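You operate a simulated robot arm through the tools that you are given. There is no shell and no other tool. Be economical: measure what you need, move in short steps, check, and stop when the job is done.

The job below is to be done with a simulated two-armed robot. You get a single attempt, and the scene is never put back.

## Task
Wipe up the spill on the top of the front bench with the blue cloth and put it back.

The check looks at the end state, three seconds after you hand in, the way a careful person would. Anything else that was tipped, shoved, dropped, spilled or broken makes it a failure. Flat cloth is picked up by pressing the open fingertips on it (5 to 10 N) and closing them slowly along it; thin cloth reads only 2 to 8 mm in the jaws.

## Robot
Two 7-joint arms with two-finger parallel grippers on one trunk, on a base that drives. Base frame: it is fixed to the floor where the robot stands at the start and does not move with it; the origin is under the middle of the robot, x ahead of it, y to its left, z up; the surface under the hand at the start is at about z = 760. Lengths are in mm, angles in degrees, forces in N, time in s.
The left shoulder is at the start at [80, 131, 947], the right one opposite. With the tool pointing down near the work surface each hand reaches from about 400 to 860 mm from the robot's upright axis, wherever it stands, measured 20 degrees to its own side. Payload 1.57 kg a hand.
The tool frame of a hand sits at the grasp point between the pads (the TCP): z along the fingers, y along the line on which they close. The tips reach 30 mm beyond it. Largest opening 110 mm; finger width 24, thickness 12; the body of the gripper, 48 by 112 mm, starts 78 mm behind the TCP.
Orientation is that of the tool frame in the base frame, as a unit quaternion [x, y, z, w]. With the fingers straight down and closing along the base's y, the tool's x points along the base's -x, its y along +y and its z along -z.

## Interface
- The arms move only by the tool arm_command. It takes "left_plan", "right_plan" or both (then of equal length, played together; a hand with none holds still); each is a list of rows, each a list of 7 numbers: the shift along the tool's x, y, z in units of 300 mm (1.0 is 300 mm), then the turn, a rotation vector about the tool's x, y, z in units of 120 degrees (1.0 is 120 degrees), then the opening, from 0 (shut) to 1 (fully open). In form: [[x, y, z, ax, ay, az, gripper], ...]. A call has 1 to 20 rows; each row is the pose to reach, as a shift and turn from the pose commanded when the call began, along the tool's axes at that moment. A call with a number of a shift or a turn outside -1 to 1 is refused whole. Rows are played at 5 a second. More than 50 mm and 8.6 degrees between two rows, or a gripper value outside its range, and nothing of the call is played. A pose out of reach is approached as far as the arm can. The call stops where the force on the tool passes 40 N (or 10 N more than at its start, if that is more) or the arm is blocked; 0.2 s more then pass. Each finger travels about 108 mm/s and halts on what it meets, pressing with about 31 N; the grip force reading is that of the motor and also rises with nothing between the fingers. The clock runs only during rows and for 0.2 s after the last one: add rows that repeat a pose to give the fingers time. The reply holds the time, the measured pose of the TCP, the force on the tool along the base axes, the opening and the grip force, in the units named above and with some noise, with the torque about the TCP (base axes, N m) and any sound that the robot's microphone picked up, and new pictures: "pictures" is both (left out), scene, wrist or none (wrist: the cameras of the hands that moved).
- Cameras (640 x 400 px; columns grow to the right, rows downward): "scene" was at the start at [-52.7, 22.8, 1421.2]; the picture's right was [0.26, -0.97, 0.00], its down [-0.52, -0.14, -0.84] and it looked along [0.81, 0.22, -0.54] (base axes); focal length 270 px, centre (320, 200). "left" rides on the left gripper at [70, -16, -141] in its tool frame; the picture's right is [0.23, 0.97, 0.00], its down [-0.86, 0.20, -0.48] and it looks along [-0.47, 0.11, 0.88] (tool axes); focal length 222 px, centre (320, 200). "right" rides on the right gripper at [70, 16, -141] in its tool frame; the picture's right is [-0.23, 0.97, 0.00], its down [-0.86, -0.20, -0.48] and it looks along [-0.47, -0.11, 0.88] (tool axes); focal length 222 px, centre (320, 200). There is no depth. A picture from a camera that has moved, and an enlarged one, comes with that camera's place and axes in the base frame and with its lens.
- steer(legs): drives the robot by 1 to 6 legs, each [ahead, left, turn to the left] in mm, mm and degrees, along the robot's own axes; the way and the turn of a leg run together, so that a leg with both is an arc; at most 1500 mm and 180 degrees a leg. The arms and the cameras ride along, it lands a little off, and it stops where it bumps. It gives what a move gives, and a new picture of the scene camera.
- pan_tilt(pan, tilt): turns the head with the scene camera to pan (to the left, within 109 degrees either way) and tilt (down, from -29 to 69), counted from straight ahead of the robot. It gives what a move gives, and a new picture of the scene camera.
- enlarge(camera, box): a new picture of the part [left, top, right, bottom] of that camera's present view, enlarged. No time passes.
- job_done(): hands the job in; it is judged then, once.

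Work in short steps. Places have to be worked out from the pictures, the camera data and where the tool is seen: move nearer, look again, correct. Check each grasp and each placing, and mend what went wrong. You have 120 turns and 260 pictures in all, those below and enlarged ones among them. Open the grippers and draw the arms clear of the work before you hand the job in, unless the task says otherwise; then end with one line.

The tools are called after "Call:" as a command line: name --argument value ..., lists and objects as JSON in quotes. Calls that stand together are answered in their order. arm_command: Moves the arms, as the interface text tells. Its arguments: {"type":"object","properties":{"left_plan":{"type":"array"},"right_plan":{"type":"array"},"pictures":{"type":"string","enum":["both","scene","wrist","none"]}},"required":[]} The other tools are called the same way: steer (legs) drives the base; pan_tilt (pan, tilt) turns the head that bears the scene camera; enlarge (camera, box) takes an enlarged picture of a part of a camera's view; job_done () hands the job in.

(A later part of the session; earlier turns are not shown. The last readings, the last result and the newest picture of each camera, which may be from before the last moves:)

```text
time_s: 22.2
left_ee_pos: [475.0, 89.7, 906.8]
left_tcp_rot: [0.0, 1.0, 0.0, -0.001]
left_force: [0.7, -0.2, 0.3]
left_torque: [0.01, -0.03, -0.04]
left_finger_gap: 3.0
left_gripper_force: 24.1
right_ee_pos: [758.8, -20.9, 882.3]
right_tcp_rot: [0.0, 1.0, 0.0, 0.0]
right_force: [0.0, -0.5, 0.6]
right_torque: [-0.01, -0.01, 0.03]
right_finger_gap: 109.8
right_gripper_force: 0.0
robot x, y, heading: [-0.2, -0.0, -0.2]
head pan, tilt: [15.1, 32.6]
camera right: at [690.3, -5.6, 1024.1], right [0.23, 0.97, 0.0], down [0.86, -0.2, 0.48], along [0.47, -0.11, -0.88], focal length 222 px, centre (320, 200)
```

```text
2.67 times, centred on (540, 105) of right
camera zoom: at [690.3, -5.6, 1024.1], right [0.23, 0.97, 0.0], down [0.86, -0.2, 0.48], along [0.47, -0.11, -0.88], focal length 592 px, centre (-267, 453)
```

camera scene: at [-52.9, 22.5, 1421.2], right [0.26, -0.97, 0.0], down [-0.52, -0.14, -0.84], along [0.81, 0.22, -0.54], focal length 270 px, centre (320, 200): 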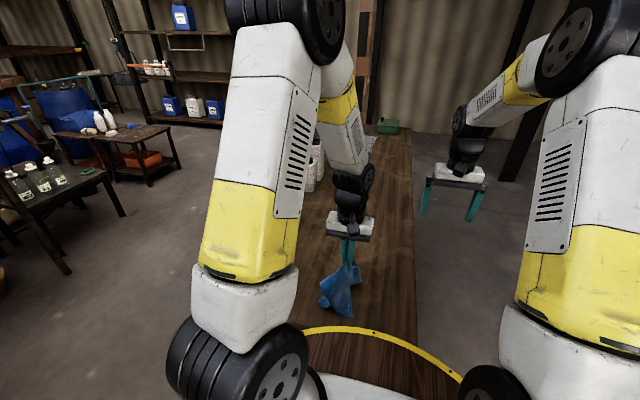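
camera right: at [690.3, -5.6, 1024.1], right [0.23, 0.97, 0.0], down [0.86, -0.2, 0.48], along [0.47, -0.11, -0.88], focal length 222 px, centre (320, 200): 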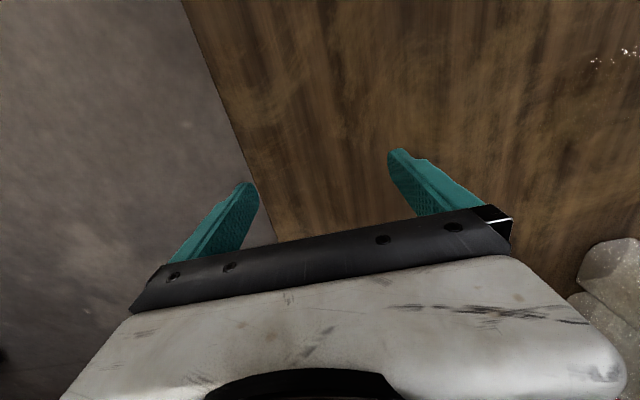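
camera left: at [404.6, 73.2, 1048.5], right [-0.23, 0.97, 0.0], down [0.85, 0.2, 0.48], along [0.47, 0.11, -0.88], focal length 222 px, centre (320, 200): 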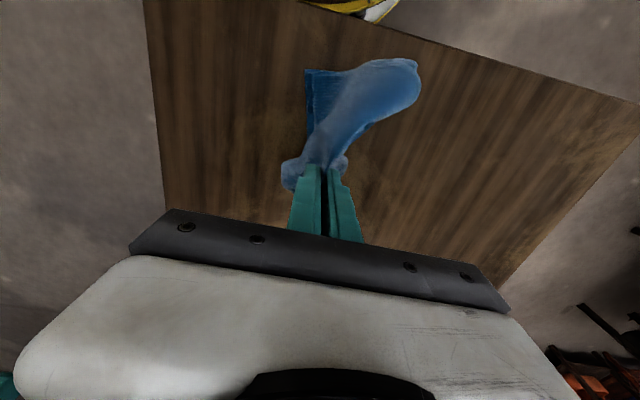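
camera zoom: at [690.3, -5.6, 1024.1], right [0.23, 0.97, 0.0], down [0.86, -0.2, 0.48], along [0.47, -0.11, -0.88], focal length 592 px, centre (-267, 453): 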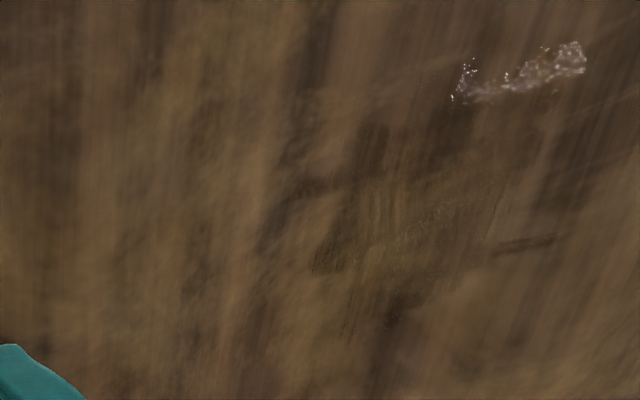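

A wet strip remains at x≈738, y 262–305, with faint traces around the rim (x up to 826, y 214–311). I lower the cloth, drag it forward so it trails, and then zigzag more widely.

Call:
arm_command --left_plan '[[-0.08, 0.04, 0.07, 0, 0, 0, 0], [-0.16, 0.08, 0.14, 0, 0, 0, 0], [-0.25, 0.12, 0.2, 0, 0, 0, 0], [-0.33, 0.16, 0.27, 0, 0, 0, 0], [-0.417, 0.2, 0.33, 0, 0, 0, 0], [-0.52, 0.26, 0.335, 0, 0, 0, 0], [-0.63, 0.32, 0.335, 0, 0, 0, 0], [-0.73, 0.37, 0.335, 0, 0, 0, 0], [-0.79, 0.4, 0.335, 0, 0, 0, 0]]' --pictures "wrist"

Call:
enlarge --camera "scene" --box '[260, 150, 420, 280]'

```text
time_s: 24.2
left_ee_pos: [713.4, 211.7, 807.1]
left_tcp_rot: [0.0, 1.0, 0.0, 0.0]
left_force: [0.6, -0.4, 1.1]
left_torque: [0.04, 0.01, 0.01]
left_finger_gap: 3.5
left_gripper_force: 24.2
right_ee_pos: [759.0, -21.4, 882.3]
right_tcp_rot: [0.0, 1.0, 0.0, 0.001]
right_force: [0.0, -0.9, 0.0]
right_torque: [0.0, 0.0, -0.02]
right_finger_gap: 109.9
right_gripper_force: 0.1
robot x, y, heading: [-0.8, 2.0, 0.2]
head pan, tilt: [15.1, 32.6]
camera left: at [642.6, 194.9, 949.9], right [-0.23, 0.97, 0.0], down [0.85, 0.2, 0.48], along [0.47, 0.11, -0.88], focal length 222 px, centre (320, 200)
```

left: 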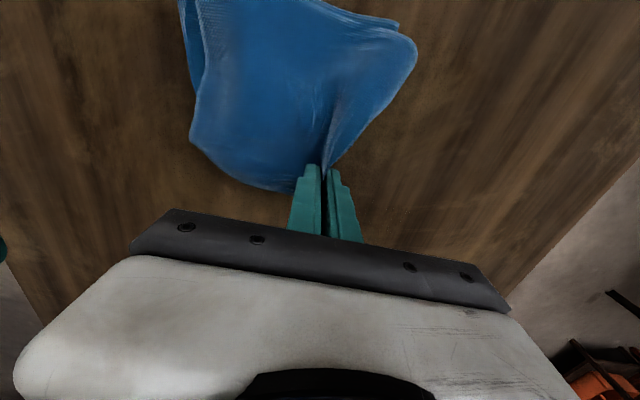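

```text
3.08 times, centred on (340, 215) of scene
camera zoom: at [-52.8, 22.7, 1421.2], right [0.26, -0.97, 0.0], down [-0.52, -0.14, -0.84], along [0.81, 0.22, -0.54], focal length 831 px, centre (258, 154)
```

zoom: 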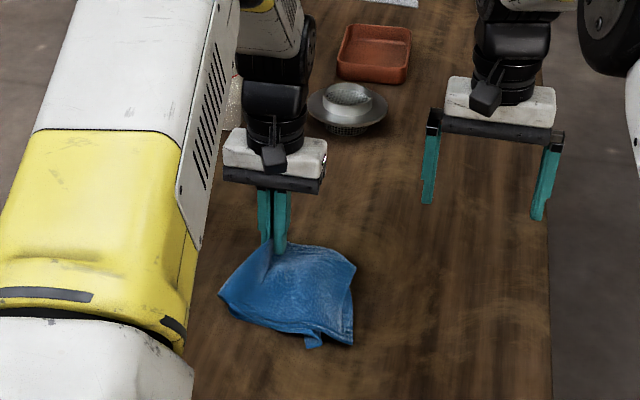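

Cloth is ahead of the bench strip and still gripped. First half of the wider zigzag, at x≈713, 731 and 749.

Call:
arm_command --left_plan '[[0, 0, 0.035, 0, 0, 0, 0], [0, 0, 0.052, 0, 0, 0, 0], [0, 0.09, 0.052, 0, 0, 0, 0], [0, 0.18, 0.052, 0, 0, 0, 0], [0, 0.27, 0.052, 0, 0, 0, 0], [0, 0.36, 0.052, 0, 0, 0, 0], [-0.06, 0.36, 0.052, 0, 0, 0, 0], [-0.06, 0.27, 0.052, 0, 0, 0, 0], [-0.06, 0.18, 0.052, 0, 0, 0, 0], [-0.06, 0.09, 0.052, 0, 0, 0, 0], [-0.06, 0, 0.052, 0, 0, 0, 0], [-0.12, 0, 0.052, 0, 0, 0, 0], [-0.12, 0.09, 0.052, 0, 0, 0, 0], [-0.12, 0.18, 0.052, 0, 0, 0, 0], [-0.12, 0.27, 0.052, 0, 0, 0, 0], [-0.12, 0.36, 0.052, 0, 0, 0, 0], [-0.18, 0.36, 0.052, 0, 0, 0, 0]]' --pictures "wrist"

Call:
enlarge --camera "right" --box '[440, 0, 640, 180]'

```text
time_s: 25.3
left_ee_pos: [716.2, 265.2, 793.4]
left_tcp_rot: [0.001, 1.0, -0.001, 0.005]
left_force: [-0.7, 1.9, 8.9]
left_torque: [-0.06, 0.08, 0.0]
left_finger_gap: 2.9
left_gripper_force: 23.7
right_ee_pos: [759.2, -21.2, 882.0]
right_tcp_rot: [0.0, 1.0, 0.0, 0.0]
right_force: [-0.1, -0.3, 0.0]
right_torque: [0.0, 0.01, -0.01]
right_finger_gap: 109.6
right_gripper_force: 0.1
robot x, y, heading: [2.3, -0.5, -0.2]
head pan, tilt: [15.1, 32.6]
stopped in row 5 (left hand): the force on the tool passed its limit at 42 N (the readings are from after the stop); the commanded pose is now the measured one
camera left: at [643.6, 248.8, 935.4], right [-0.23, 0.97, 0.0], down [0.85, 0.2, 0.49], along [0.47, 0.11, -0.87], focal length 222 px, centre (320, 200)
```

left: 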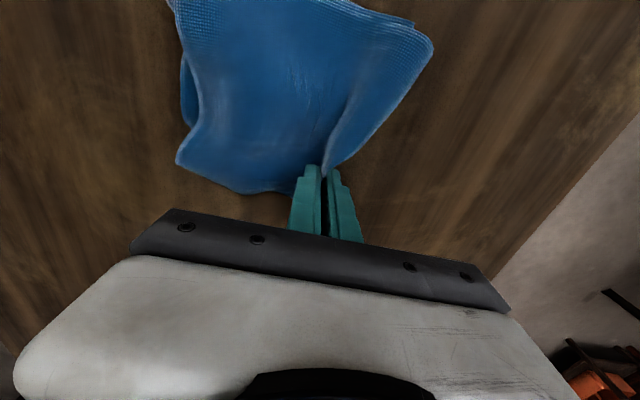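

```text
2.22 times, centred on (540, 90) of right
camera zoom: at [689.9, -6.2, 1024.3], right [0.23, 0.97, 0.0], down [0.86, -0.2, 0.48], along [0.47, -0.11, -0.88], focal length 494 px, centre (-169, 444)
```

zoom: 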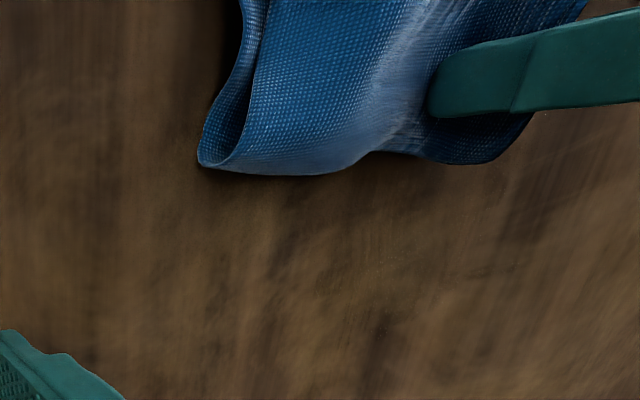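

Bunched layers made the force rise to 42 N; it now rests at 9 N. I carry on from here at the present height.

Call:
arm_command --left_plan '[[0, 0.09, 0, 0, 0, 0, 0], [0, 0.17, 0, 0, 0, 0, 0], [-0.06, 0.17, 0, 0, 0, 0, 0], [-0.06, 0.09, 0, 0, 0, 0, 0], [-0.06, 0, 0, 0, 0, 0, 0], [-0.06, -0.09, 0, 0, 0, 0, 0], [-0.06, -0.18, 0, 0, 0, 0, 0], [-0.12, -0.18, 0, 0, 0, 0, 0], [-0.12, -0.09, 0, 0, 0, 0, 0], [-0.12, 0, 0, 0, 0, 0, 0], [-0.12, 0.09, 0, 0, 0, 0, 0], [-0.12, 0.17, 0, 0, 0, 0, 0], [-0.18, 0.17, 0, 0, 0, 0, 0]]' --pictures "wrist"

Call:
enlarge --camera "right" --box '[440, 0, 640, 180]'

```text
time_s: 28.1
left_ee_pos: [768.6, 315.5, 793.3]
left_tcp_rot: [0.0, 1.0, -0.001, 0.002]
left_force: [-1.7, -0.3, 4.9]
left_torque: [-0.07, 0.13, -0.05]
left_finger_gap: 3.2
left_gripper_force: 23.6
right_ee_pos: [760.0, -21.1, 882.1]
right_tcp_rot: [0.0, 1.0, 0.001, 0.0]
right_force: [0.3, -0.1, 0.2]
right_torque: [0.01, 0.02, 0.02]
right_finger_gap: 110.0
right_gripper_force: 0.0
robot x, y, heading: [-0.7, 1.4, -0.0]
head pan, tilt: [15.1, 32.6]
camera left: at [696.9, 299.9, 935.7], right [-0.23, 0.97, 0.0], down [0.85, 0.2, 0.48], along [0.47, 0.11, -0.88], focal length 222 px, centre (320, 200)
```

left: 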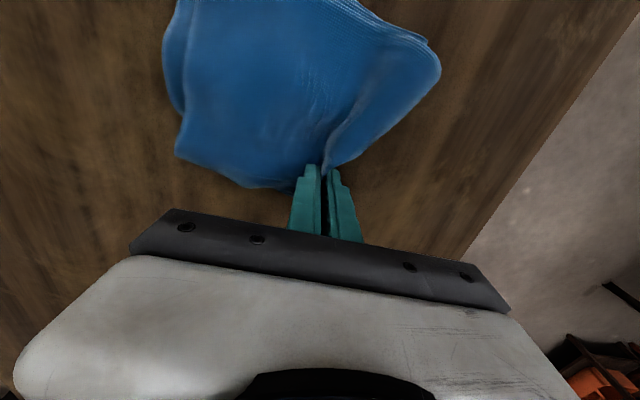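

```text
2.22 times, centred on (540, 90) of right
camera zoom: at [690.1, -6.3, 1024.1], right [0.23, 0.97, 0.0], down [0.86, -0.2, 0.48], along [0.47, -0.11, -0.88], focal length 494 px, centre (-169, 444)
```

zoom: 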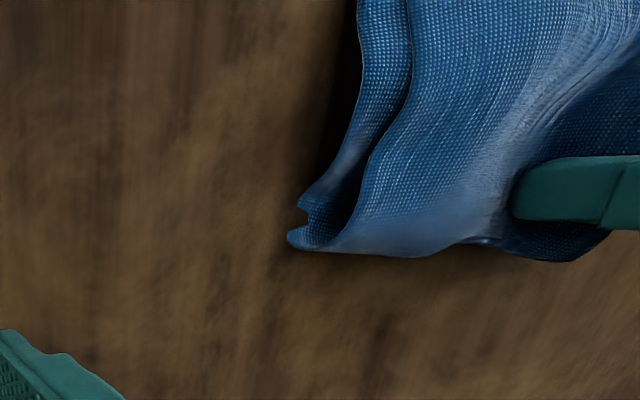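

I finish the far half, with passes at x≈768, 786 and 803.

Call:
arm_command --left_plan '[[0, -0.09, 0.002, 0, 0, 0, 0], [0, -0.18, 0.002, 0, 0, 0, 0], [0, -0.27, 0.002, 0, 0, 0, 0], [0, -0.36, 0.002, 0, 0, 0, 0], [-0.06, -0.36, 0.002, 0, 0, 0, 0], [-0.06, -0.27, 0.002, 0, 0, 0, 0], [-0.06, -0.18, 0.002, 0, 0, 0, 0], [-0.06, -0.09, 0.002, 0, 0, 0, 0], [-0.06, 0, 0.002, 0, 0, 0, 0], [-0.1, -0.01, 0.002, 0, 0, 0, 0], [-0.115, -0.09, 0.002, 0, 0, 0, 0], [-0.13, -0.18, 0.002, 0, 0, 0, 0], [-0.13, -0.27, 0.002, 0, 0, 0, 0], [-0.13, -0.36, 0.002, 0, 0, 0, 0]]' --pictures "wrist"

Call:
enlarge --camera "right" --box '[440, 0, 640, 180]'

```text
time_s: 31.1
left_ee_pos: [807.2, 205.7, 793.5]
left_tcp_rot: [0.001, 1.0, -0.001, 0.005]
left_force: [0.4, 8.0, 28.0]
left_torque: [0.0, 0.13, -0.04]
left_finger_gap: 3.4
left_gripper_force: 24.7
right_ee_pos: [759.1, -21.4, 882.5]
right_tcp_rot: [0.0, 1.0, 0.0, 0.0]
right_force: [0.9, 0.2, -0.1]
right_torque: [-0.01, 0.03, -0.04]
right_finger_gap: 109.7
right_gripper_force: 0.1
robot x, y, heading: [-1.4, -1.7, -0.0]
head pan, tilt: [15.1, 32.6]
camera left: at [735.0, 189.8, 934.8], right [-0.23, 0.97, 0.0], down [0.85, 0.2, 0.49], along [0.47, 0.11, -0.87], focal length 222 px, centre (320, 200)
```

left: 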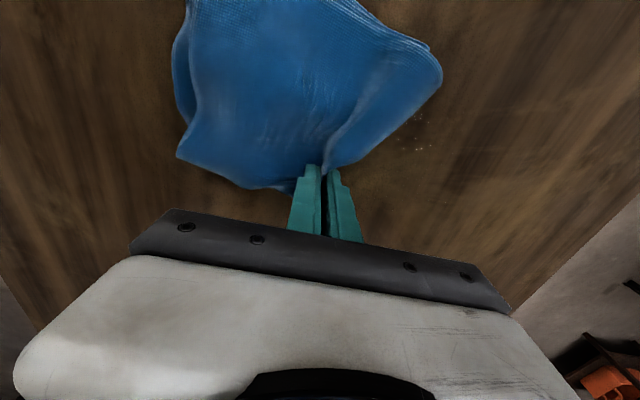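

```text
2.22 times, centred on (540, 90) of right
camera zoom: at [689.7, -6.0, 1024.5], right [0.23, 0.97, 0.0], down [0.85, -0.2, 0.48], along [0.47, -0.11, -0.88], focal length 494 px, centre (-169, 444)
```

zoom: 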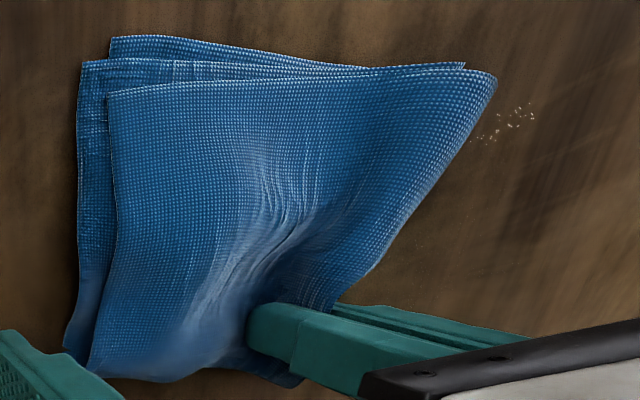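

A few droplets remain around [748, 286]. I lift, return to just before them, and then rub that patch densely.

Call:
arm_command --left_plan '[[0, 0, -0.06, 0, 0, 0, 0], [0.1, 0.06, -0.09, 0, 0, 0, 0], [0.2, 0.12, -0.09, 0, 0, 0, 0], [0.29, 0.16, -0.09, 0, 0, 0, 0], [0.29, 0.16, -0.04, 0, 0, 0, 0], [0.29, 0.16, -0.01, 0, 0, 0, 0]]' --pictures "wrist"

Call:
enlarge --camera "right" --box '[440, 0, 640, 180]'

```text
time_s: 32.5
left_ee_pos: [720.6, 254.8, 794.1]
left_tcp_rot: [0.001, 1.0, -0.002, 0.003]
left_force: [0.5, -0.7, 4.2]
left_torque: [-0.03, -0.02, 0.02]
left_finger_gap: 3.4
left_gripper_force: 24.0
right_ee_pos: [759.9, -23.0, 882.6]
right_tcp_rot: [0.0, 1.0, 0.0, 0.0]
right_force: [-0.8, 0.8, -0.4]
right_torque: [0.01, -0.01, -0.04]
right_finger_gap: 110.2
right_gripper_force: 0.0
robot x, y, heading: [0.6, 1.1, -0.2]
head pan, tilt: [15.1, 32.6]
camera left: at [649.3, 238.9, 937.2], right [-0.23, 0.97, 0.0], down [0.85, 0.2, 0.48], along [0.47, 0.11, -0.87], focal length 222 px, centre (320, 200)
```

left: 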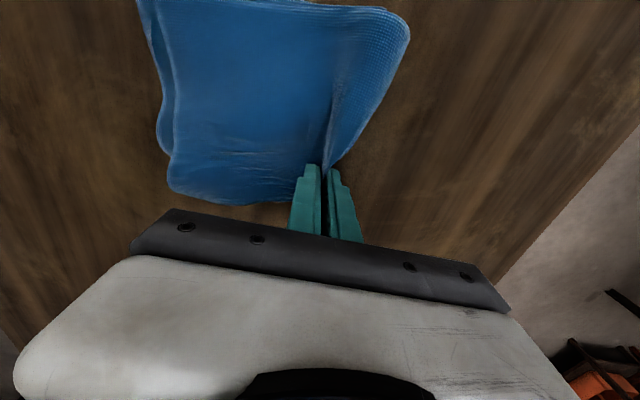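

```text
2.22 times, centred on (540, 90) of right
camera zoom: at [690.3, -6.4, 1024.0], right [0.23, 0.97, 0.0], down [0.86, -0.2, 0.48], along [0.47, -0.11, -0.88], focal length 494 px, centre (-169, 444)
```

zoom: 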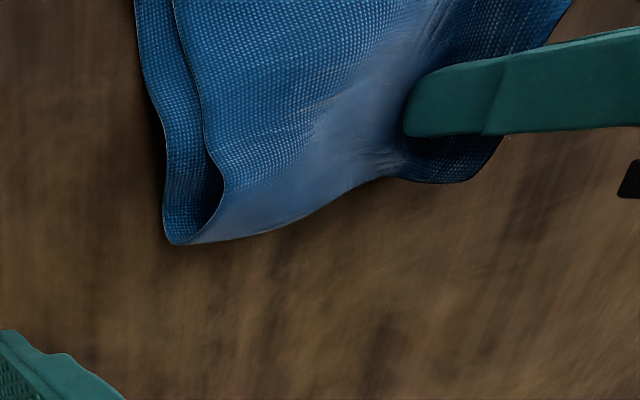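

Elsewhere it looks clean now. I rub the remaining patch densely with 10 mm steps.

Call:
arm_command --left_plan '[[0, 0.08, 0.003, 0, 0, 0, 0], [0, 0.16, 0.003, 0, 0, 0, 0], [0, 0.23, 0.003, 0, 0, 0, 0], [-0.033, 0.23, 0.003, 0, 0, 0, 0], [-0.033, 0.13, 0.003, 0, 0, 0, 0], [-0.033, 0.03, 0.003, 0, 0, 0, 0], [-0.066, 0.03, 0.003, 0, 0, 0, 0], [-0.066, 0.13, 0.003, 0, 0, 0, 0], [-0.066, 0.23, 0.003, 0, 0, 0, 0], [-0.1, 0.23, 0.003, 0, 0, 0, 0], [-0.1, 0.13, 0.003, 0, 0, 0, 0], [-0.1, 0.03, 0.003, 0, 0, 0, 0], [-0.133, 0.03, 0.003, 0, 0, 0, 0], [-0.133, 0.13, 0.003, 0, 0, 0, 0], [-0.133, 0.23, 0.003, 0, 0, 0, 0], [-0.166, 0.23, 0.003, 0, 0, 0, 0], [-0.166, 0.13, 0.003, 0, 0, 0, 0], [-0.166, 0.03, 0.003, 0, 0, 0, 0], [-0.166, -0.06, 0.003, 0, 0, 0, 0]]' --pictures "none"

```text
time_s: 36.5
left_ee_pos: [772.5, 236.9, 794.5]
left_tcp_rot: [0.001, 1.0, -0.001, 0.004]
left_force: [0.9, -0.2, 1.2]
left_torque: [-0.07, -0.01, -0.06]
left_finger_gap: 3.3
left_gripper_force: 23.8
right_ee_pos: [759.5, -21.6, 882.7]
right_tcp_rot: [0.0, 1.0, 0.0, 0.0]
right_force: [-0.4, 1.4, 0.4]
right_torque: [-0.04, -0.02, 0.0]
right_finger_gap: 110.0
right_gripper_force: 0.1
robot x, y, heading: [-1.8, -0.5, 0.1]
head pan, tilt: [15.1, 32.6]
```

I lift the cloth away and look at the spot with the right camera.

Call:
arm_command --left_plan '[[0, 0, -0.12, 0, 0, 0, 0], [0.05, -0.03, -0.24, 0, 0, 0, 0], [0.15, -0.1, -0.33, 0, 0, 0, 0], [0.28, -0.17, -0.35, 0, 0, 0, 0], [0.41, -0.25, -0.35, 0, 0, 0, 0], [0.54, -0.33, -0.35, 0, 0, 0, 0], [0.67, -0.41, -0.35, 0, 0, 0, 0]]' --pictures "both"

Call:
enlarge --camera "right" --box '[440, 0, 640, 180]'

```text
time_s: 38.1
left_ee_pos: [568.4, 115.2, 899.4]
left_tcp_rot: [0.001, 1.0, -0.002, 0.003]
left_force: [0.1, 0.1, -0.2]
left_torque: [0.02, 0.02, -0.01]
left_finger_gap: 3.4
left_gripper_force: 24.5
right_ee_pos: [759.4, -22.3, 882.3]
right_tcp_rot: [0.0, 1.0, -0.001, 0.0]
right_force: [0.4, 0.7, -0.3]
right_torque: [-0.03, 0.02, 0.01]
right_finger_gap: 110.0
right_gripper_force: 0.1
robot x, y, heading: [0.2, 0.1, 0.2]
head pan, tilt: [15.1, 32.6]
camera scene: at [-52.2, 22.9, 1421.3], right [0.26, -0.97, 0.0], down [-0.52, -0.14, -0.84], along [0.81, 0.22, -0.54], focal length 270 px, centre (320, 200)
camera left: at [496.6, 99.5, 1041.5], right [-0.23, 0.97, 0.0], down [0.85, 0.2, 0.48], along [0.47, 0.11, -0.88], focal length 222 px, centre (320, 200)
```

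scene: 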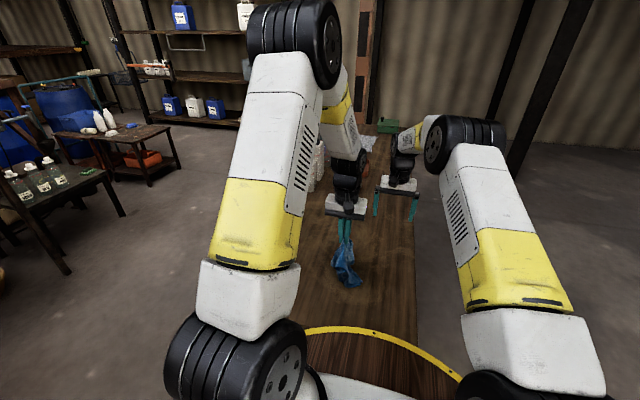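
left: 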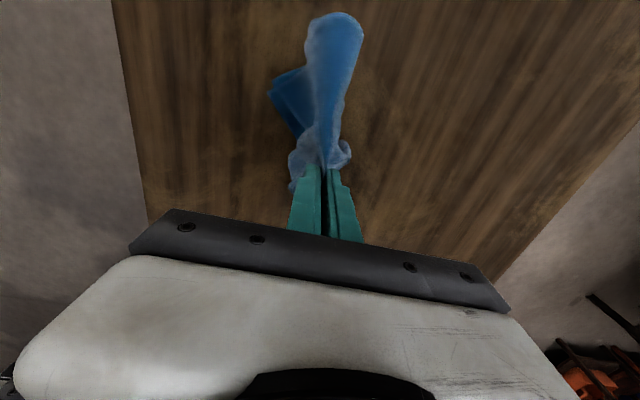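

```text
2.22 times, centred on (540, 90) of right
camera zoom: at [690.6, -6.2, 1023.7], right [0.23, 0.97, 0.0], down [0.86, -0.2, 0.48], along [0.47, -0.11, -0.88], focal length 494 px, centre (-169, 444)
```

zoom: 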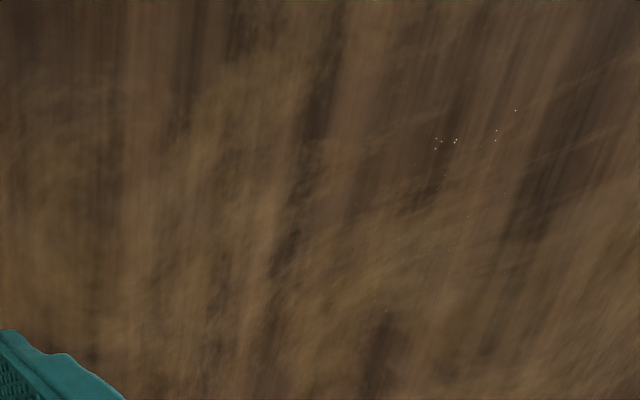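

Only pinpoint droplets remain (x≈740, y 267–295) plus faint specks. One more full pass with firmer pressure: first bring the cloth back to the near right corner.

Call:
arm_command --left_plan '[[-0.05, 0.04, 0.1, 0, 0, 0, 0], [-0.1, 0.08, 0.2, 0, 0, 0, 0], [-0.16, 0.12, 0.29, 0, 0, 0, 0], [-0.25, 0.18, 0.31, 0, 0, 0, 0], [-0.34, 0.24, 0.31, 0, 0, 0, 0], [-0.43, 0.31, 0.31, 0, 0, 0, 0], [-0.5, 0.37, 0.31, 0, 0, 0, 0], [-0.5, 0.37, 0.345, 0, 0, 0, 0], [-0.5, 0.37, 0.345, 0, 0, 0, 0]]' --pictures "wrist"

Call:
enlarge --camera "right" --box '[440, 0, 640, 180]'

```text
time_s: 40.1
left_ee_pos: [721.0, 225.6, 796.9]
left_tcp_rot: [0.0, 1.0, 0.0, 0.003]
left_force: [0.4, 0.8, 8.5]
left_torque: [-0.09, 0.1, 0.0]
left_finger_gap: 2.9
left_gripper_force: 24.3
right_ee_pos: [759.2, -21.4, 881.9]
right_tcp_rot: [-0.001, 1.0, 0.0, 0.0]
right_force: [0.2, 0.6, -0.8]
right_torque: [-0.03, 0.01, -0.02]
right_finger_gap: 110.0
right_gripper_force: 0.0
robot x, y, heading: [-0.6, 1.4, -0.3]
head pan, tilt: [15.1, 32.6]
camera left: at [649.8, 209.8, 938.8], right [-0.23, 0.97, 0.0], down [0.85, 0.2, 0.48], along [0.47, 0.11, -0.87], focal length 222 px, centre (320, 200)
```

left: 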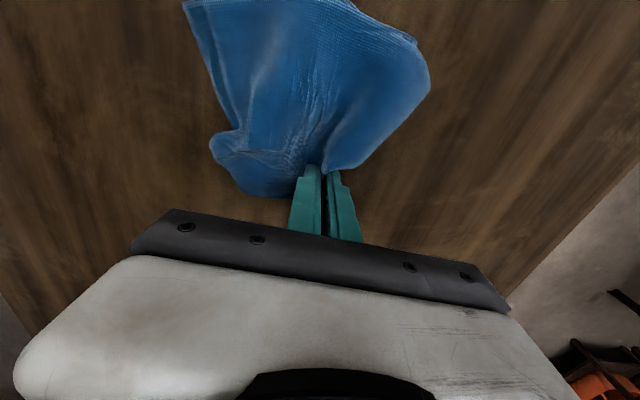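

```text
2.22 times, centred on (540, 90) of right
camera zoom: at [690.2, -6.4, 1024.1], right [0.23, 0.97, 0.0], down [0.85, -0.2, 0.48], along [0.47, -0.11, -0.88], focal length 494 px, centre (-169, 444)
```

zoom: 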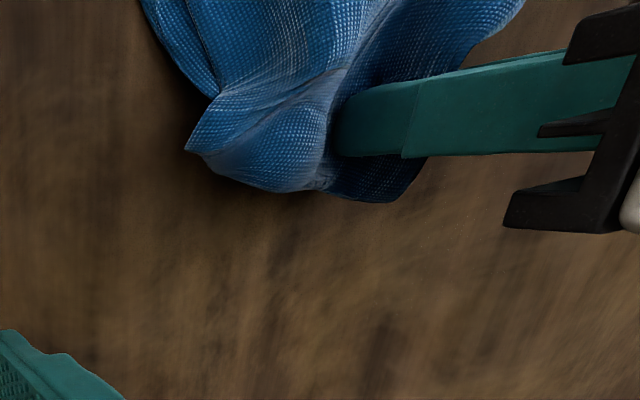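

Good contact at 8.5 N. Dense zigzag from here, near half.

Call:
arm_command --left_plan '[[0, 0.1, 0.003, 0, 0, 0, 0], [0, 0.2, 0.003, 0, 0, 0, 0], [0, 0.31, 0.003, 0, 0, 0, 0], [-0.04, 0.31, 0.005, 0, 0, 0, 0], [-0.04, 0.2, 0.005, 0, 0, 0, 0], [-0.04, 0.1, 0.005, 0, 0, 0, 0], [-0.04, 0, 0.005, 0, 0, 0, 0], [-0.07, 0, 0.005, 0, 0, 0, 0], [-0.07, 0.1, 0.005, 0, 0, 0, 0], [-0.07, 0.2, 0.005, 0, 0, 0, 0], [-0.07, 0.31, 0.005, 0, 0, 0, 0], [-0.1, 0.31, 0.005, 0, 0, 0, 0], [-0.1, 0.2, 0.005, 0, 0, 0, 0], [-0.1, 0.1, 0.005, 0, 0, 0, 0], [-0.1, 0, 0.005, 0, 0, 0, 0], [-0.14, 0, 0.005, 0, 0, 0, 0], [-0.14, 0.1, 0.005, 0, 0, 0, 0], [-0.14, 0.2, 0.005, 0, 0, 0, 0], [-0.14, 0.31, 0.005, 0, 0, 0, 0]]' --pictures "none"

```text
time_s: 44.1
left_ee_pos: [761.3, 317.8, 794.8]
left_tcp_rot: [0.001, 1.0, 0.0, 0.003]
left_force: [0.2, -2.2, 10.1]
left_torque: [-0.14, 0.16, 0.06]
left_finger_gap: 3.4
left_gripper_force: 23.7
right_ee_pos: [759.7, -23.1, 881.8]
right_tcp_rot: [0.001, 1.0, 0.0, -0.001]
right_force: [0.5, -0.8, -0.4]
right_torque: [0.03, 0.01, 0.0]
right_finger_gap: 109.8
right_gripper_force: 0.0
robot x, y, heading: [-0.5, 0.4, -0.2]
head pan, tilt: [15.1, 32.6]
```

Far half, continuing from here.

Call:
arm_command --left_plan '[[-0.04, 0, 0.001, 0, 0, 0, 0], [-0.04, -0.1, 0.001, 0, 0, 0, 0], [-0.04, -0.2, 0.001, 0, 0, 0, 0], [-0.04, -0.31, 0.001, 0, 0, 0, 0], [-0.08, -0.31, 0.001, 0, 0, 0, 0], [-0.08, -0.2, 0.001, 0, 0, 0, 0], [-0.08, -0.1, 0.001, 0, 0, 0, 0], [-0.08, 0, 0.001, 0, 0, 0, 0], [-0.12, -0.02, 0.001, 0, 0, 0, 0], [-0.12, -0.1, 0.001, 0, 0, 0, 0], [-0.12, -0.2, 0.001, 0, 0, 0, 0], [-0.12, -0.31, 0.001, 0, 0, 0, 0], [-0.17, -0.31, 0.001, 0, 0, 0, 0], [-0.17, -0.2, 0.001, 0, 0, 0, 0]]' --pictures "none"

Call:
arm_command --left_plan '[[0, 0, -0.12, 0, 0, 0, 0], [0.05, -0.03, -0.24, 0, 0, 0, 0], [0.15, -0.1, -0.33, 0, 0, 0, 0], [0.28, -0.17, -0.35, 0, 0, 0, 0], [0.41, -0.25, -0.35, 0, 0, 0, 0], [0.54, -0.33, -0.35, 0, 0, 0, 0], [0.67, -0.41, -0.35, 0, 0, 0, 0]]' --pictures "both"

Call:
enlarge --camera "right" --box '[440, 0, 640, 180]'

```text
time_s: 47.1
left_ee_pos: [814.6, 255.2, 794.5]
left_tcp_rot: [0.002, 1.0, -0.002, 0.005]
left_force: [2.0, -7.6, 28.4]
left_torque: [-0.39, 0.35, 0.12]
left_finger_gap: 3.4
left_gripper_force: 24.2
right_ee_pos: [759.6, -24.3, 882.4]
right_tcp_rot: [0.001, 1.0, 0.001, 0.001]
right_force: [0.7, -0.4, -0.5]
right_torque: [0.05, -0.01, -0.01]
right_finger_gap: 110.0
right_gripper_force: 0.0
robot x, y, heading: [-1.1, 0.1, -0.1]
head pan, tilt: [15.1, 32.6]
```

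```text
time_s: 48.7
left_ee_pos: [611.0, 139.0, 897.1]
left_tcp_rot: [0.001, 1.0, 0.0, 0.003]
left_force: [0.0, -0.4, -1.7]
left_torque: [0.01, 0.0, 0.0]
left_finger_gap: 3.1
left_gripper_force: 25.0
right_ee_pos: [758.9, -22.5, 881.6]
right_tcp_rot: [-0.001, 1.0, 0.0, 0.0]
right_force: [0.0, -0.6, 0.3]
right_torque: [0.03, 0.01, -0.02]
right_finger_gap: 110.0
right_gripper_force: 0.0
robot x, y, heading: [-2.0, 2.6, -0.1]
head pan, tilt: [15.1, 32.6]
camera scene: at [-52.3, 22.9, 1421.2], right [0.26, -0.97, 0.0], down [-0.52, -0.14, -0.84], along [0.81, 0.22, -0.54], focal length 270 px, centre (320, 200)
camera left: at [538.7, 122.6, 1038.5], right [-0.23, 0.97, 0.0], down [0.85, 0.2, 0.48], along [0.47, 0.11, -0.88], focal length 222 px, centre (320, 200)
```

scene: 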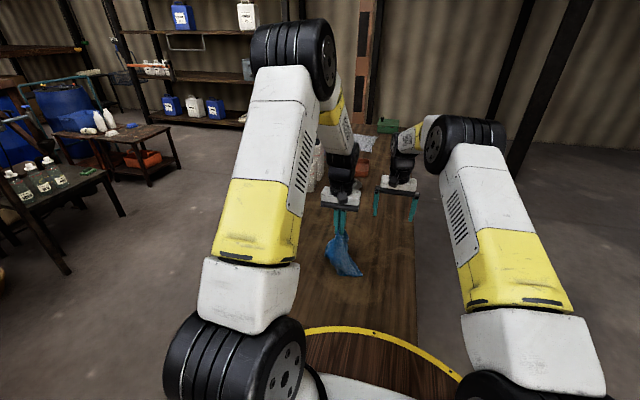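
left: 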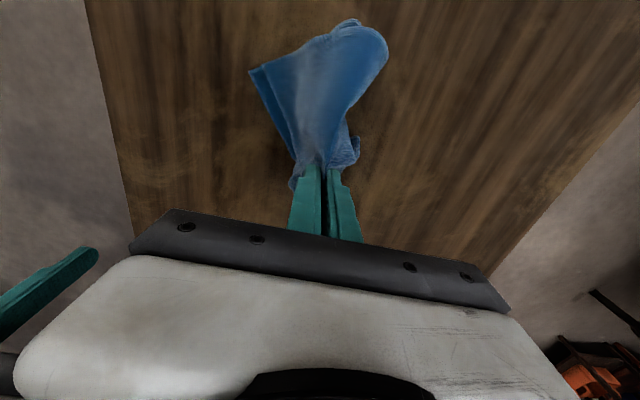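

```text
2.22 times, centred on (540, 90) of right
camera zoom: at [690.6, -6.2, 1023.8], right [0.23, 0.97, 0.0], down [0.86, -0.2, 0.48], along [0.47, -0.11, -0.88], focal length 494 px, centre (-169, 444)
```

zoom: 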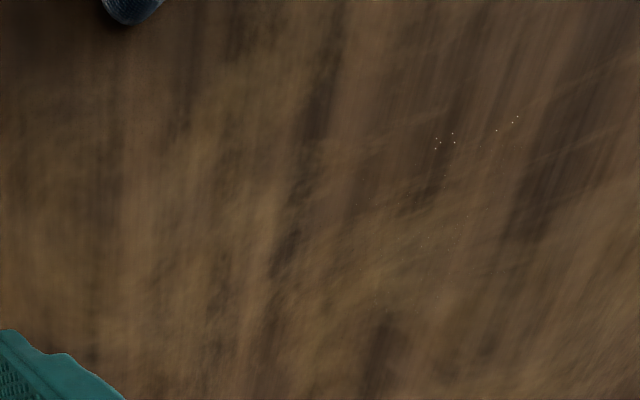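

Only pinpoints remain; I enlarge tightly to judge what they are.

Call:
enlarge --camera "right" --box '[540, 20, 620, 120]'

```text
4.00 times, centred on (580, 70) of right
camera zoom: at [690.6, -6.2, 1023.8], right [0.23, 0.97, 0.0], down [0.86, -0.2, 0.48], along [0.47, -0.11, -0.88], focal length 888 px, centre (-720, 720)
```

zoom: 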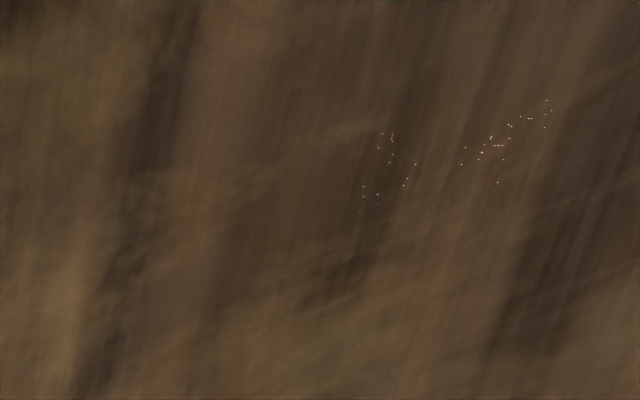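

The residue is very faint, brightest near x≈740–755. I do one more round there with strokes ahead and back, pressed a bit harder.

Call:
arm_command --left_plan '[[-0.03, 0.04, 0.1, 0, 0, 0, 0], [-0.06, 0.1, 0.2, 0, 0, 0, 0], [-0.1, 0.16, 0.29, 0, 0, 0, 0], [-0.18, 0.24, 0.31, 0, 0, 0, 0], [-0.26, 0.33, 0.31, 0, 0, 0, 0], [-0.34, 0.41, 0.31, 0, 0, 0, 0], [-0.34, 0.41, 0.335, 0, 0, 0, 0], [-0.34, 0.41, 0.345, 0, 0, 0, 0], [-0.34, 0.41, 0.345, 0, 0, 0, 0]]' --pictures "wrist"

Call:
enlarge --camera "right" --box '[440, 0, 640, 180]'

```text
time_s: 50.7
left_ee_pos: [714.3, 257.4, 794.5]
left_tcp_rot: [0.0, 1.0, -0.002, 0.004]
left_force: [1.1, 0.4, 15.6]
left_torque: [-0.18, 0.14, -0.03]
left_finger_gap: 3.3
left_gripper_force: 24.1
right_ee_pos: [758.5, -24.1, 882.5]
right_tcp_rot: [-0.001, 1.0, 0.0, 0.0]
right_force: [0.0, -0.3, -0.1]
right_torque: [0.01, 0.0, 0.02]
right_finger_gap: 110.1
right_gripper_force: 0.0
robot x, y, heading: [-1.9, 2.3, 0.3]
head pan, tilt: [15.1, 32.6]
camera left: at [642.5, 241.8, 937.2], right [-0.23, 0.97, 0.0], down [0.85, 0.2, 0.49], along [0.47, 0.11, -0.87], focal length 222 px, centre (320, 200)
```

left: 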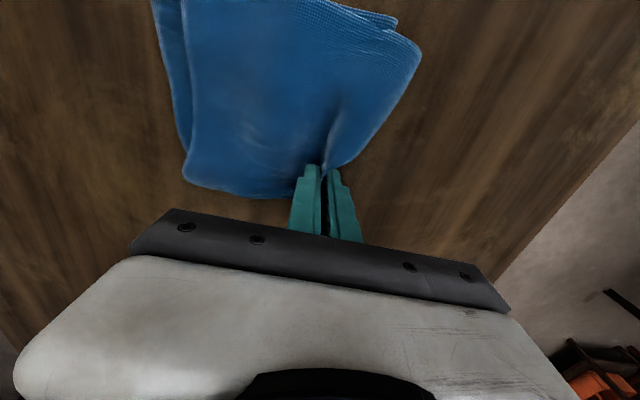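

```text
2.22 times, centred on (540, 90) of right
camera zoom: at [690.0, -6.5, 1024.2], right [0.23, 0.97, 0.0], down [0.85, -0.2, 0.48], along [0.47, -0.11, -0.88], focal length 494 px, centre (-169, 444)
```

zoom: 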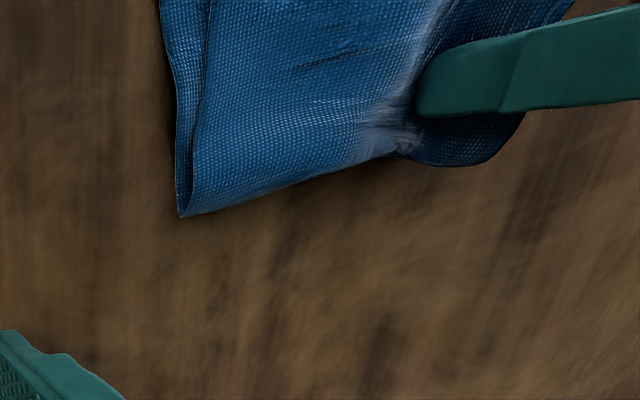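

15 N contact. Ahead-and-back strokes over the remaining patch.

Call:
arm_command --left_plan '[[-0.08, 0, 0, 0, 0, 0, 0], [-0.16, 0, 0, 0, 0, 0, 0], [-0.22, 0, 0, 0, 0, 0, 0], [-0.22, 0.05, 0, 0, 0, 0, 0], [-0.14, 0.05, 0, 0, 0, 0, 0], [-0.07, 0.05, 0, 0, 0, 0, 0], [0, 0.05, 0, 0, 0, 0, 0], [0, 0.1, 0, 0, 0, 0, 0], [-0.08, 0.1, 0, 0, 0, 0, 0], [-0.16, 0.1, 0, 0, 0, 0, 0], [-0.22, 0.1, 0, 0, 0, 0, 0], [-0.22, 0.15, 0, 0, 0, 0, 0], [-0.14, 0.15, 0, 0, 0, 0, 0], [-0.07, 0.15, 0, 0, 0, 0, 0], [0, 0.15, 0, 0, 0, 0, 0], [0, 0.2, 0, 0, 0, 0, 0], [-0.08, 0.2, 0, 0, 0, 0, 0], [-0.16, 0.2, 0, 0, 0, 0, 0], [-0.22, 0.2, 0, 0, 0, 0, 0]]' --pictures "none"

Call:
arm_command --left_plan '[[0, 0, -0.12, 0, 0, 0, 0], [0.05, -0.03, -0.24, 0, 0, 0, 0], [0.15, -0.13, -0.33, 0, 0, 0, 0], [0.28, -0.22, -0.35, 0, 0, 0, 0], [0.41, -0.31, -0.35, 0, 0, 0, 0], [0.54, -0.4, -0.35, 0, 0, 0, 0], [0.62, -0.5, -0.35, 0, 0, 0, 0]]' --pictures "scene"

Call:
enlarge --camera "right" --box '[540, 20, 620, 120]'

Call:
enlarge --camera "right" --box '[440, 0, 640, 180]'

```text
time_s: 54.7
left_ee_pos: [778.0, 318.7, 794.4]
left_tcp_rot: [0.001, 1.0, 0.0, 0.004]
left_force: [-7.7, 0.7, 22.7]
left_torque: [-0.22, 0.49, -0.1]
left_finger_gap: 3.7
left_gripper_force: 24.1
right_ee_pos: [758.3, -21.3, 882.8]
right_tcp_rot: [0.0, 1.0, 0.001, -0.001]
right_force: [0.8, 0.7, -0.3]
right_torque: [0.0, -0.01, -0.03]
right_finger_gap: 110.1
right_gripper_force: 0.0
robot x, y, heading: [-3.1, -1.0, 0.1]
head pan, tilt: [15.1, 32.6]
```

```text
refused: row 3 steps farther than a row can; nothing moved
```

```text
4.00 times, centred on (580, 70) of right
camera zoom: at [689.5, -6.3, 1024.5], right [0.23, 0.97, 0.0], down [0.85, -0.2, 0.48], along [0.47, -0.11, -0.88], focal length 888 px, centre (-720, 720)
```

zoom: 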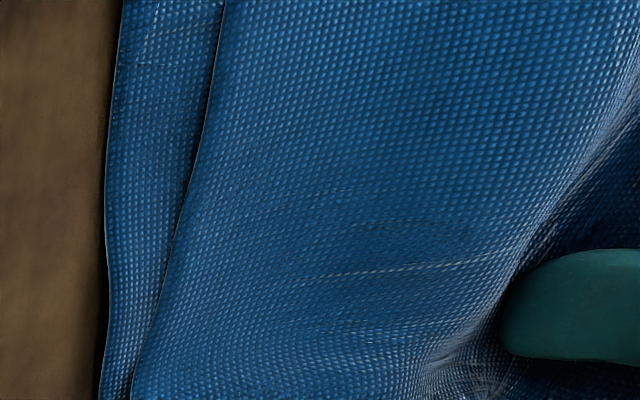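

```text
2.22 times, centred on (540, 90) of right
camera zoom: at [689.5, -6.3, 1024.5], right [0.23, 0.97, 0.0], down [0.85, -0.2, 0.48], along [0.47, -0.11, -0.88], focal length 494 px, centre (-169, 444)
```

zoom: 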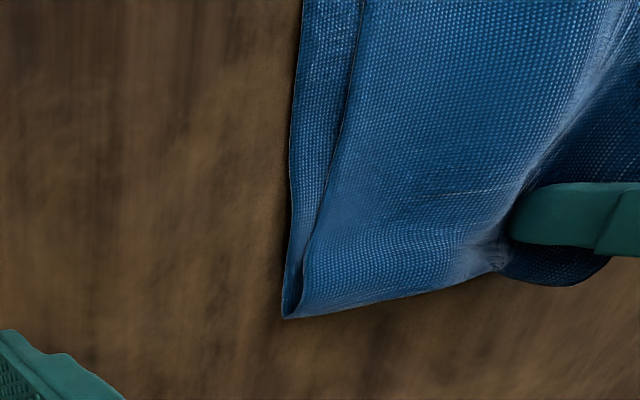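

The lift was refused (step too long); I repeat it with smaller steps.

Call:
arm_command --left_plan '[[0, 0, -0.12, 0, 0, 0, 0], [0.05, -0.03, -0.24, 0, 0, 0, 0], [0.13, -0.1, -0.32, 0, 0, 0, 0], [0.24, -0.19, -0.35, 0, 0, 0, 0], [0.36, -0.28, -0.35, 0, 0, 0, 0], [0.47, -0.38, -0.35, 0, 0, 0, 0], [0.55, -0.48, -0.35, 0, 0, 0, 0], [0.62, -0.58, -0.35, 0, 0, 0, 0]]' --pictures "scene"

Call:
enlarge --camera "right" --box '[540, 20, 620, 120]'

Call:
enlarge --camera "right" --box '[440, 0, 640, 180]'

```text
time_s: 56.5
left_ee_pos: [591.7, 143.6, 898.4]
left_tcp_rot: [0.0, 1.0, -0.002, 0.004]
left_force: [0.3, 0.3, -1.1]
left_torque: [-0.03, 0.0, 0.02]
left_finger_gap: 3.0
left_gripper_force: 24.2
right_ee_pos: [760.3, -23.1, 882.7]
right_tcp_rot: [0.0, 1.0, 0.0, 0.001]
right_force: [-0.2, -0.6, -0.5]
right_torque: [0.02, -0.02, 0.01]
right_finger_gap: 109.8
right_gripper_force: 0.0
robot x, y, heading: [2.3, 0.3, 0.0]
head pan, tilt: [15.1, 32.6]
camera scene: at [-52.4, 22.9, 1421.2], right [0.26, -0.97, 0.0], down [-0.52, -0.14, -0.84], along [0.81, 0.22, -0.54], focal length 270 px, centre (320, 200)
```

scene: 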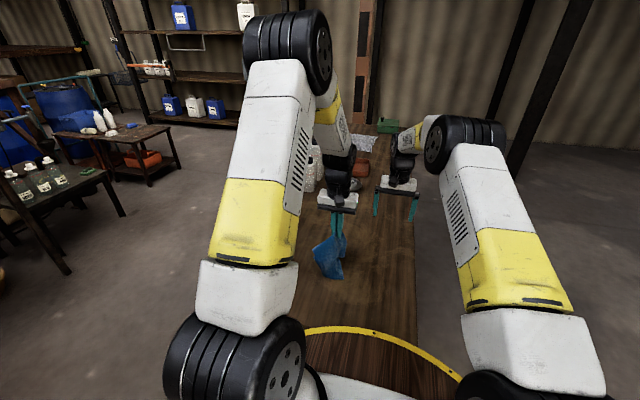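

```text
4.00 times, centred on (580, 70) of right
camera zoom: at [690.5, -6.1, 1023.8], right [0.23, 0.97, 0.0], down [0.86, -0.2, 0.48], along [0.47, -0.11, -0.88], focal length 888 px, centre (-720, 720)
```

zoom: 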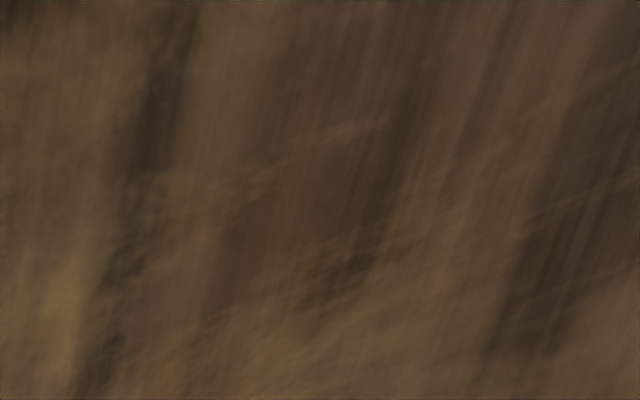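

```text
2.22 times, centred on (540, 90) of right
camera zoom: at [690.5, -6.1, 1023.8], right [0.23, 0.97, 0.0], down [0.86, -0.2, 0.48], along [0.47, -0.11, -0.88], focal length 494 px, centre (-169, 444)
```

zoom: 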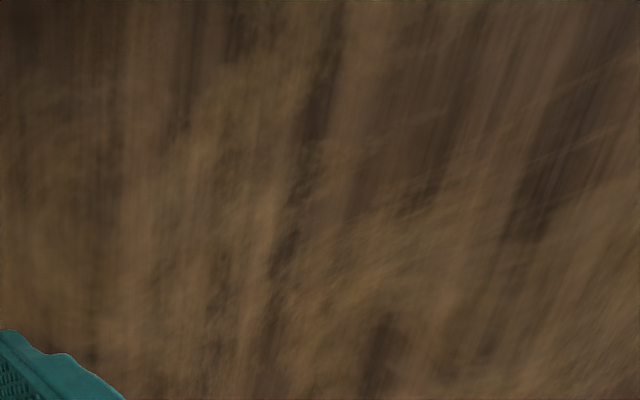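

The bench is clean now. I return the cloth: swing it back to the near side, then lower while drawing it ahead so it lies with its fold at the original line.

Call:
arm_command --left_plan '[[0.1, -0.05, -0.02, 0, 0, 0, 0], [0.21, -0.1, -0.03, 0, 0, 0, 0], [0.32, -0.14, -0.03, 0, 0, 0, 0], [0.42, -0.177, -0.02, 0, 0, 0, 0], [0.42, -0.177, 0.03, 0, 0, 0, 0], [0.36, -0.177, 0.1, 0, 0, 0, 0], [0.28, -0.177, 0.18, 0, 0, 0, 0], [0.2, -0.177, 0.24, 0, 0, 0, 0], [0.11, -0.177, 0.29, 0, 0, 0, 0], [0.02, -0.177, 0.32, 0, 0, 0, 0]]' --pictures "both"

Call:
enlarge --camera "scene" --box '[290, 200, 410, 310]'

```text
time_s: 58.7
left_ee_pos: [588.2, 90.7, 802.3]
left_tcp_rot: [0.001, 1.0, 0.0, 0.004]
left_force: [0.0, 0.9, 1.0]
left_torque: [0.01, 0.03, 0.06]
left_finger_gap: 3.0
left_gripper_force: 24.5
right_ee_pos: [759.2, -21.5, 882.9]
right_tcp_rot: [0.001, 1.0, 0.0, 0.0]
right_force: [-0.6, 0.0, 0.8]
right_torque: [-0.05, -0.02, 0.01]
right_finger_gap: 110.0
right_gripper_force: 0.1
robot x, y, heading: [-1.6, 3.1, -0.0]
head pan, tilt: [15.1, 32.6]
camera scene: at [-53.0, 22.6, 1421.2], right [0.26, -0.97, 0.0], down [-0.52, -0.14, -0.84], along [0.81, 0.22, -0.54], focal length 270 px, centre (320, 200)
camera left: at [516.3, 75.2, 944.6], right [-0.23, 0.97, 0.0], down [0.85, 0.2, 0.48], along [0.47, 0.11, -0.88], focal length 222 px, centre (320, 200)
```

scene: 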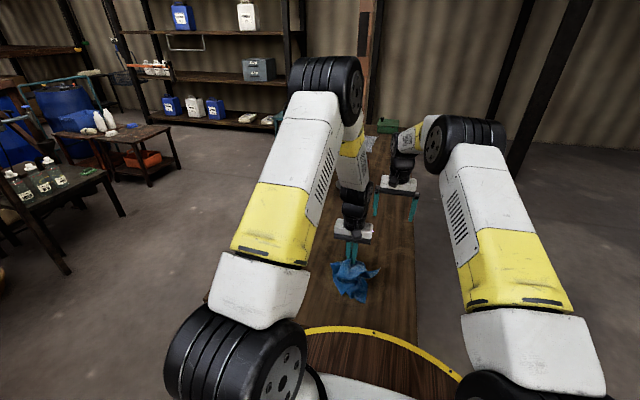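
left: 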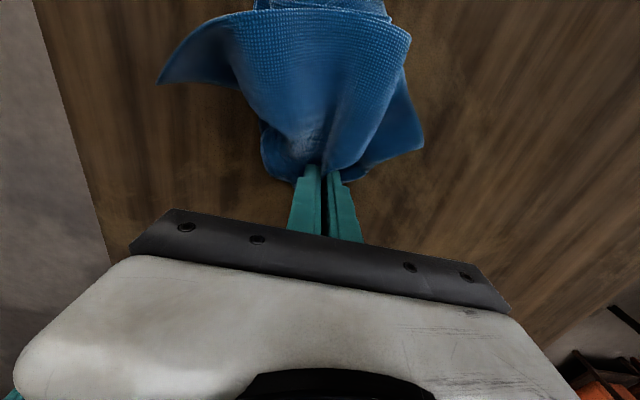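

```text
3.64 times, centred on (350, 255) of scene
camera zoom: at [-53.0, 22.6, 1421.2], right [0.26, -0.97, 0.0], down [-0.52, -0.14, -0.84], along [0.81, 0.22, -0.54], focal length 982 px, centre (211, 0)
```

zoom: 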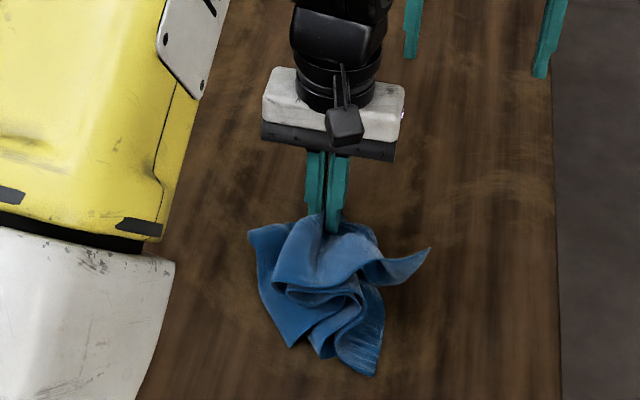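

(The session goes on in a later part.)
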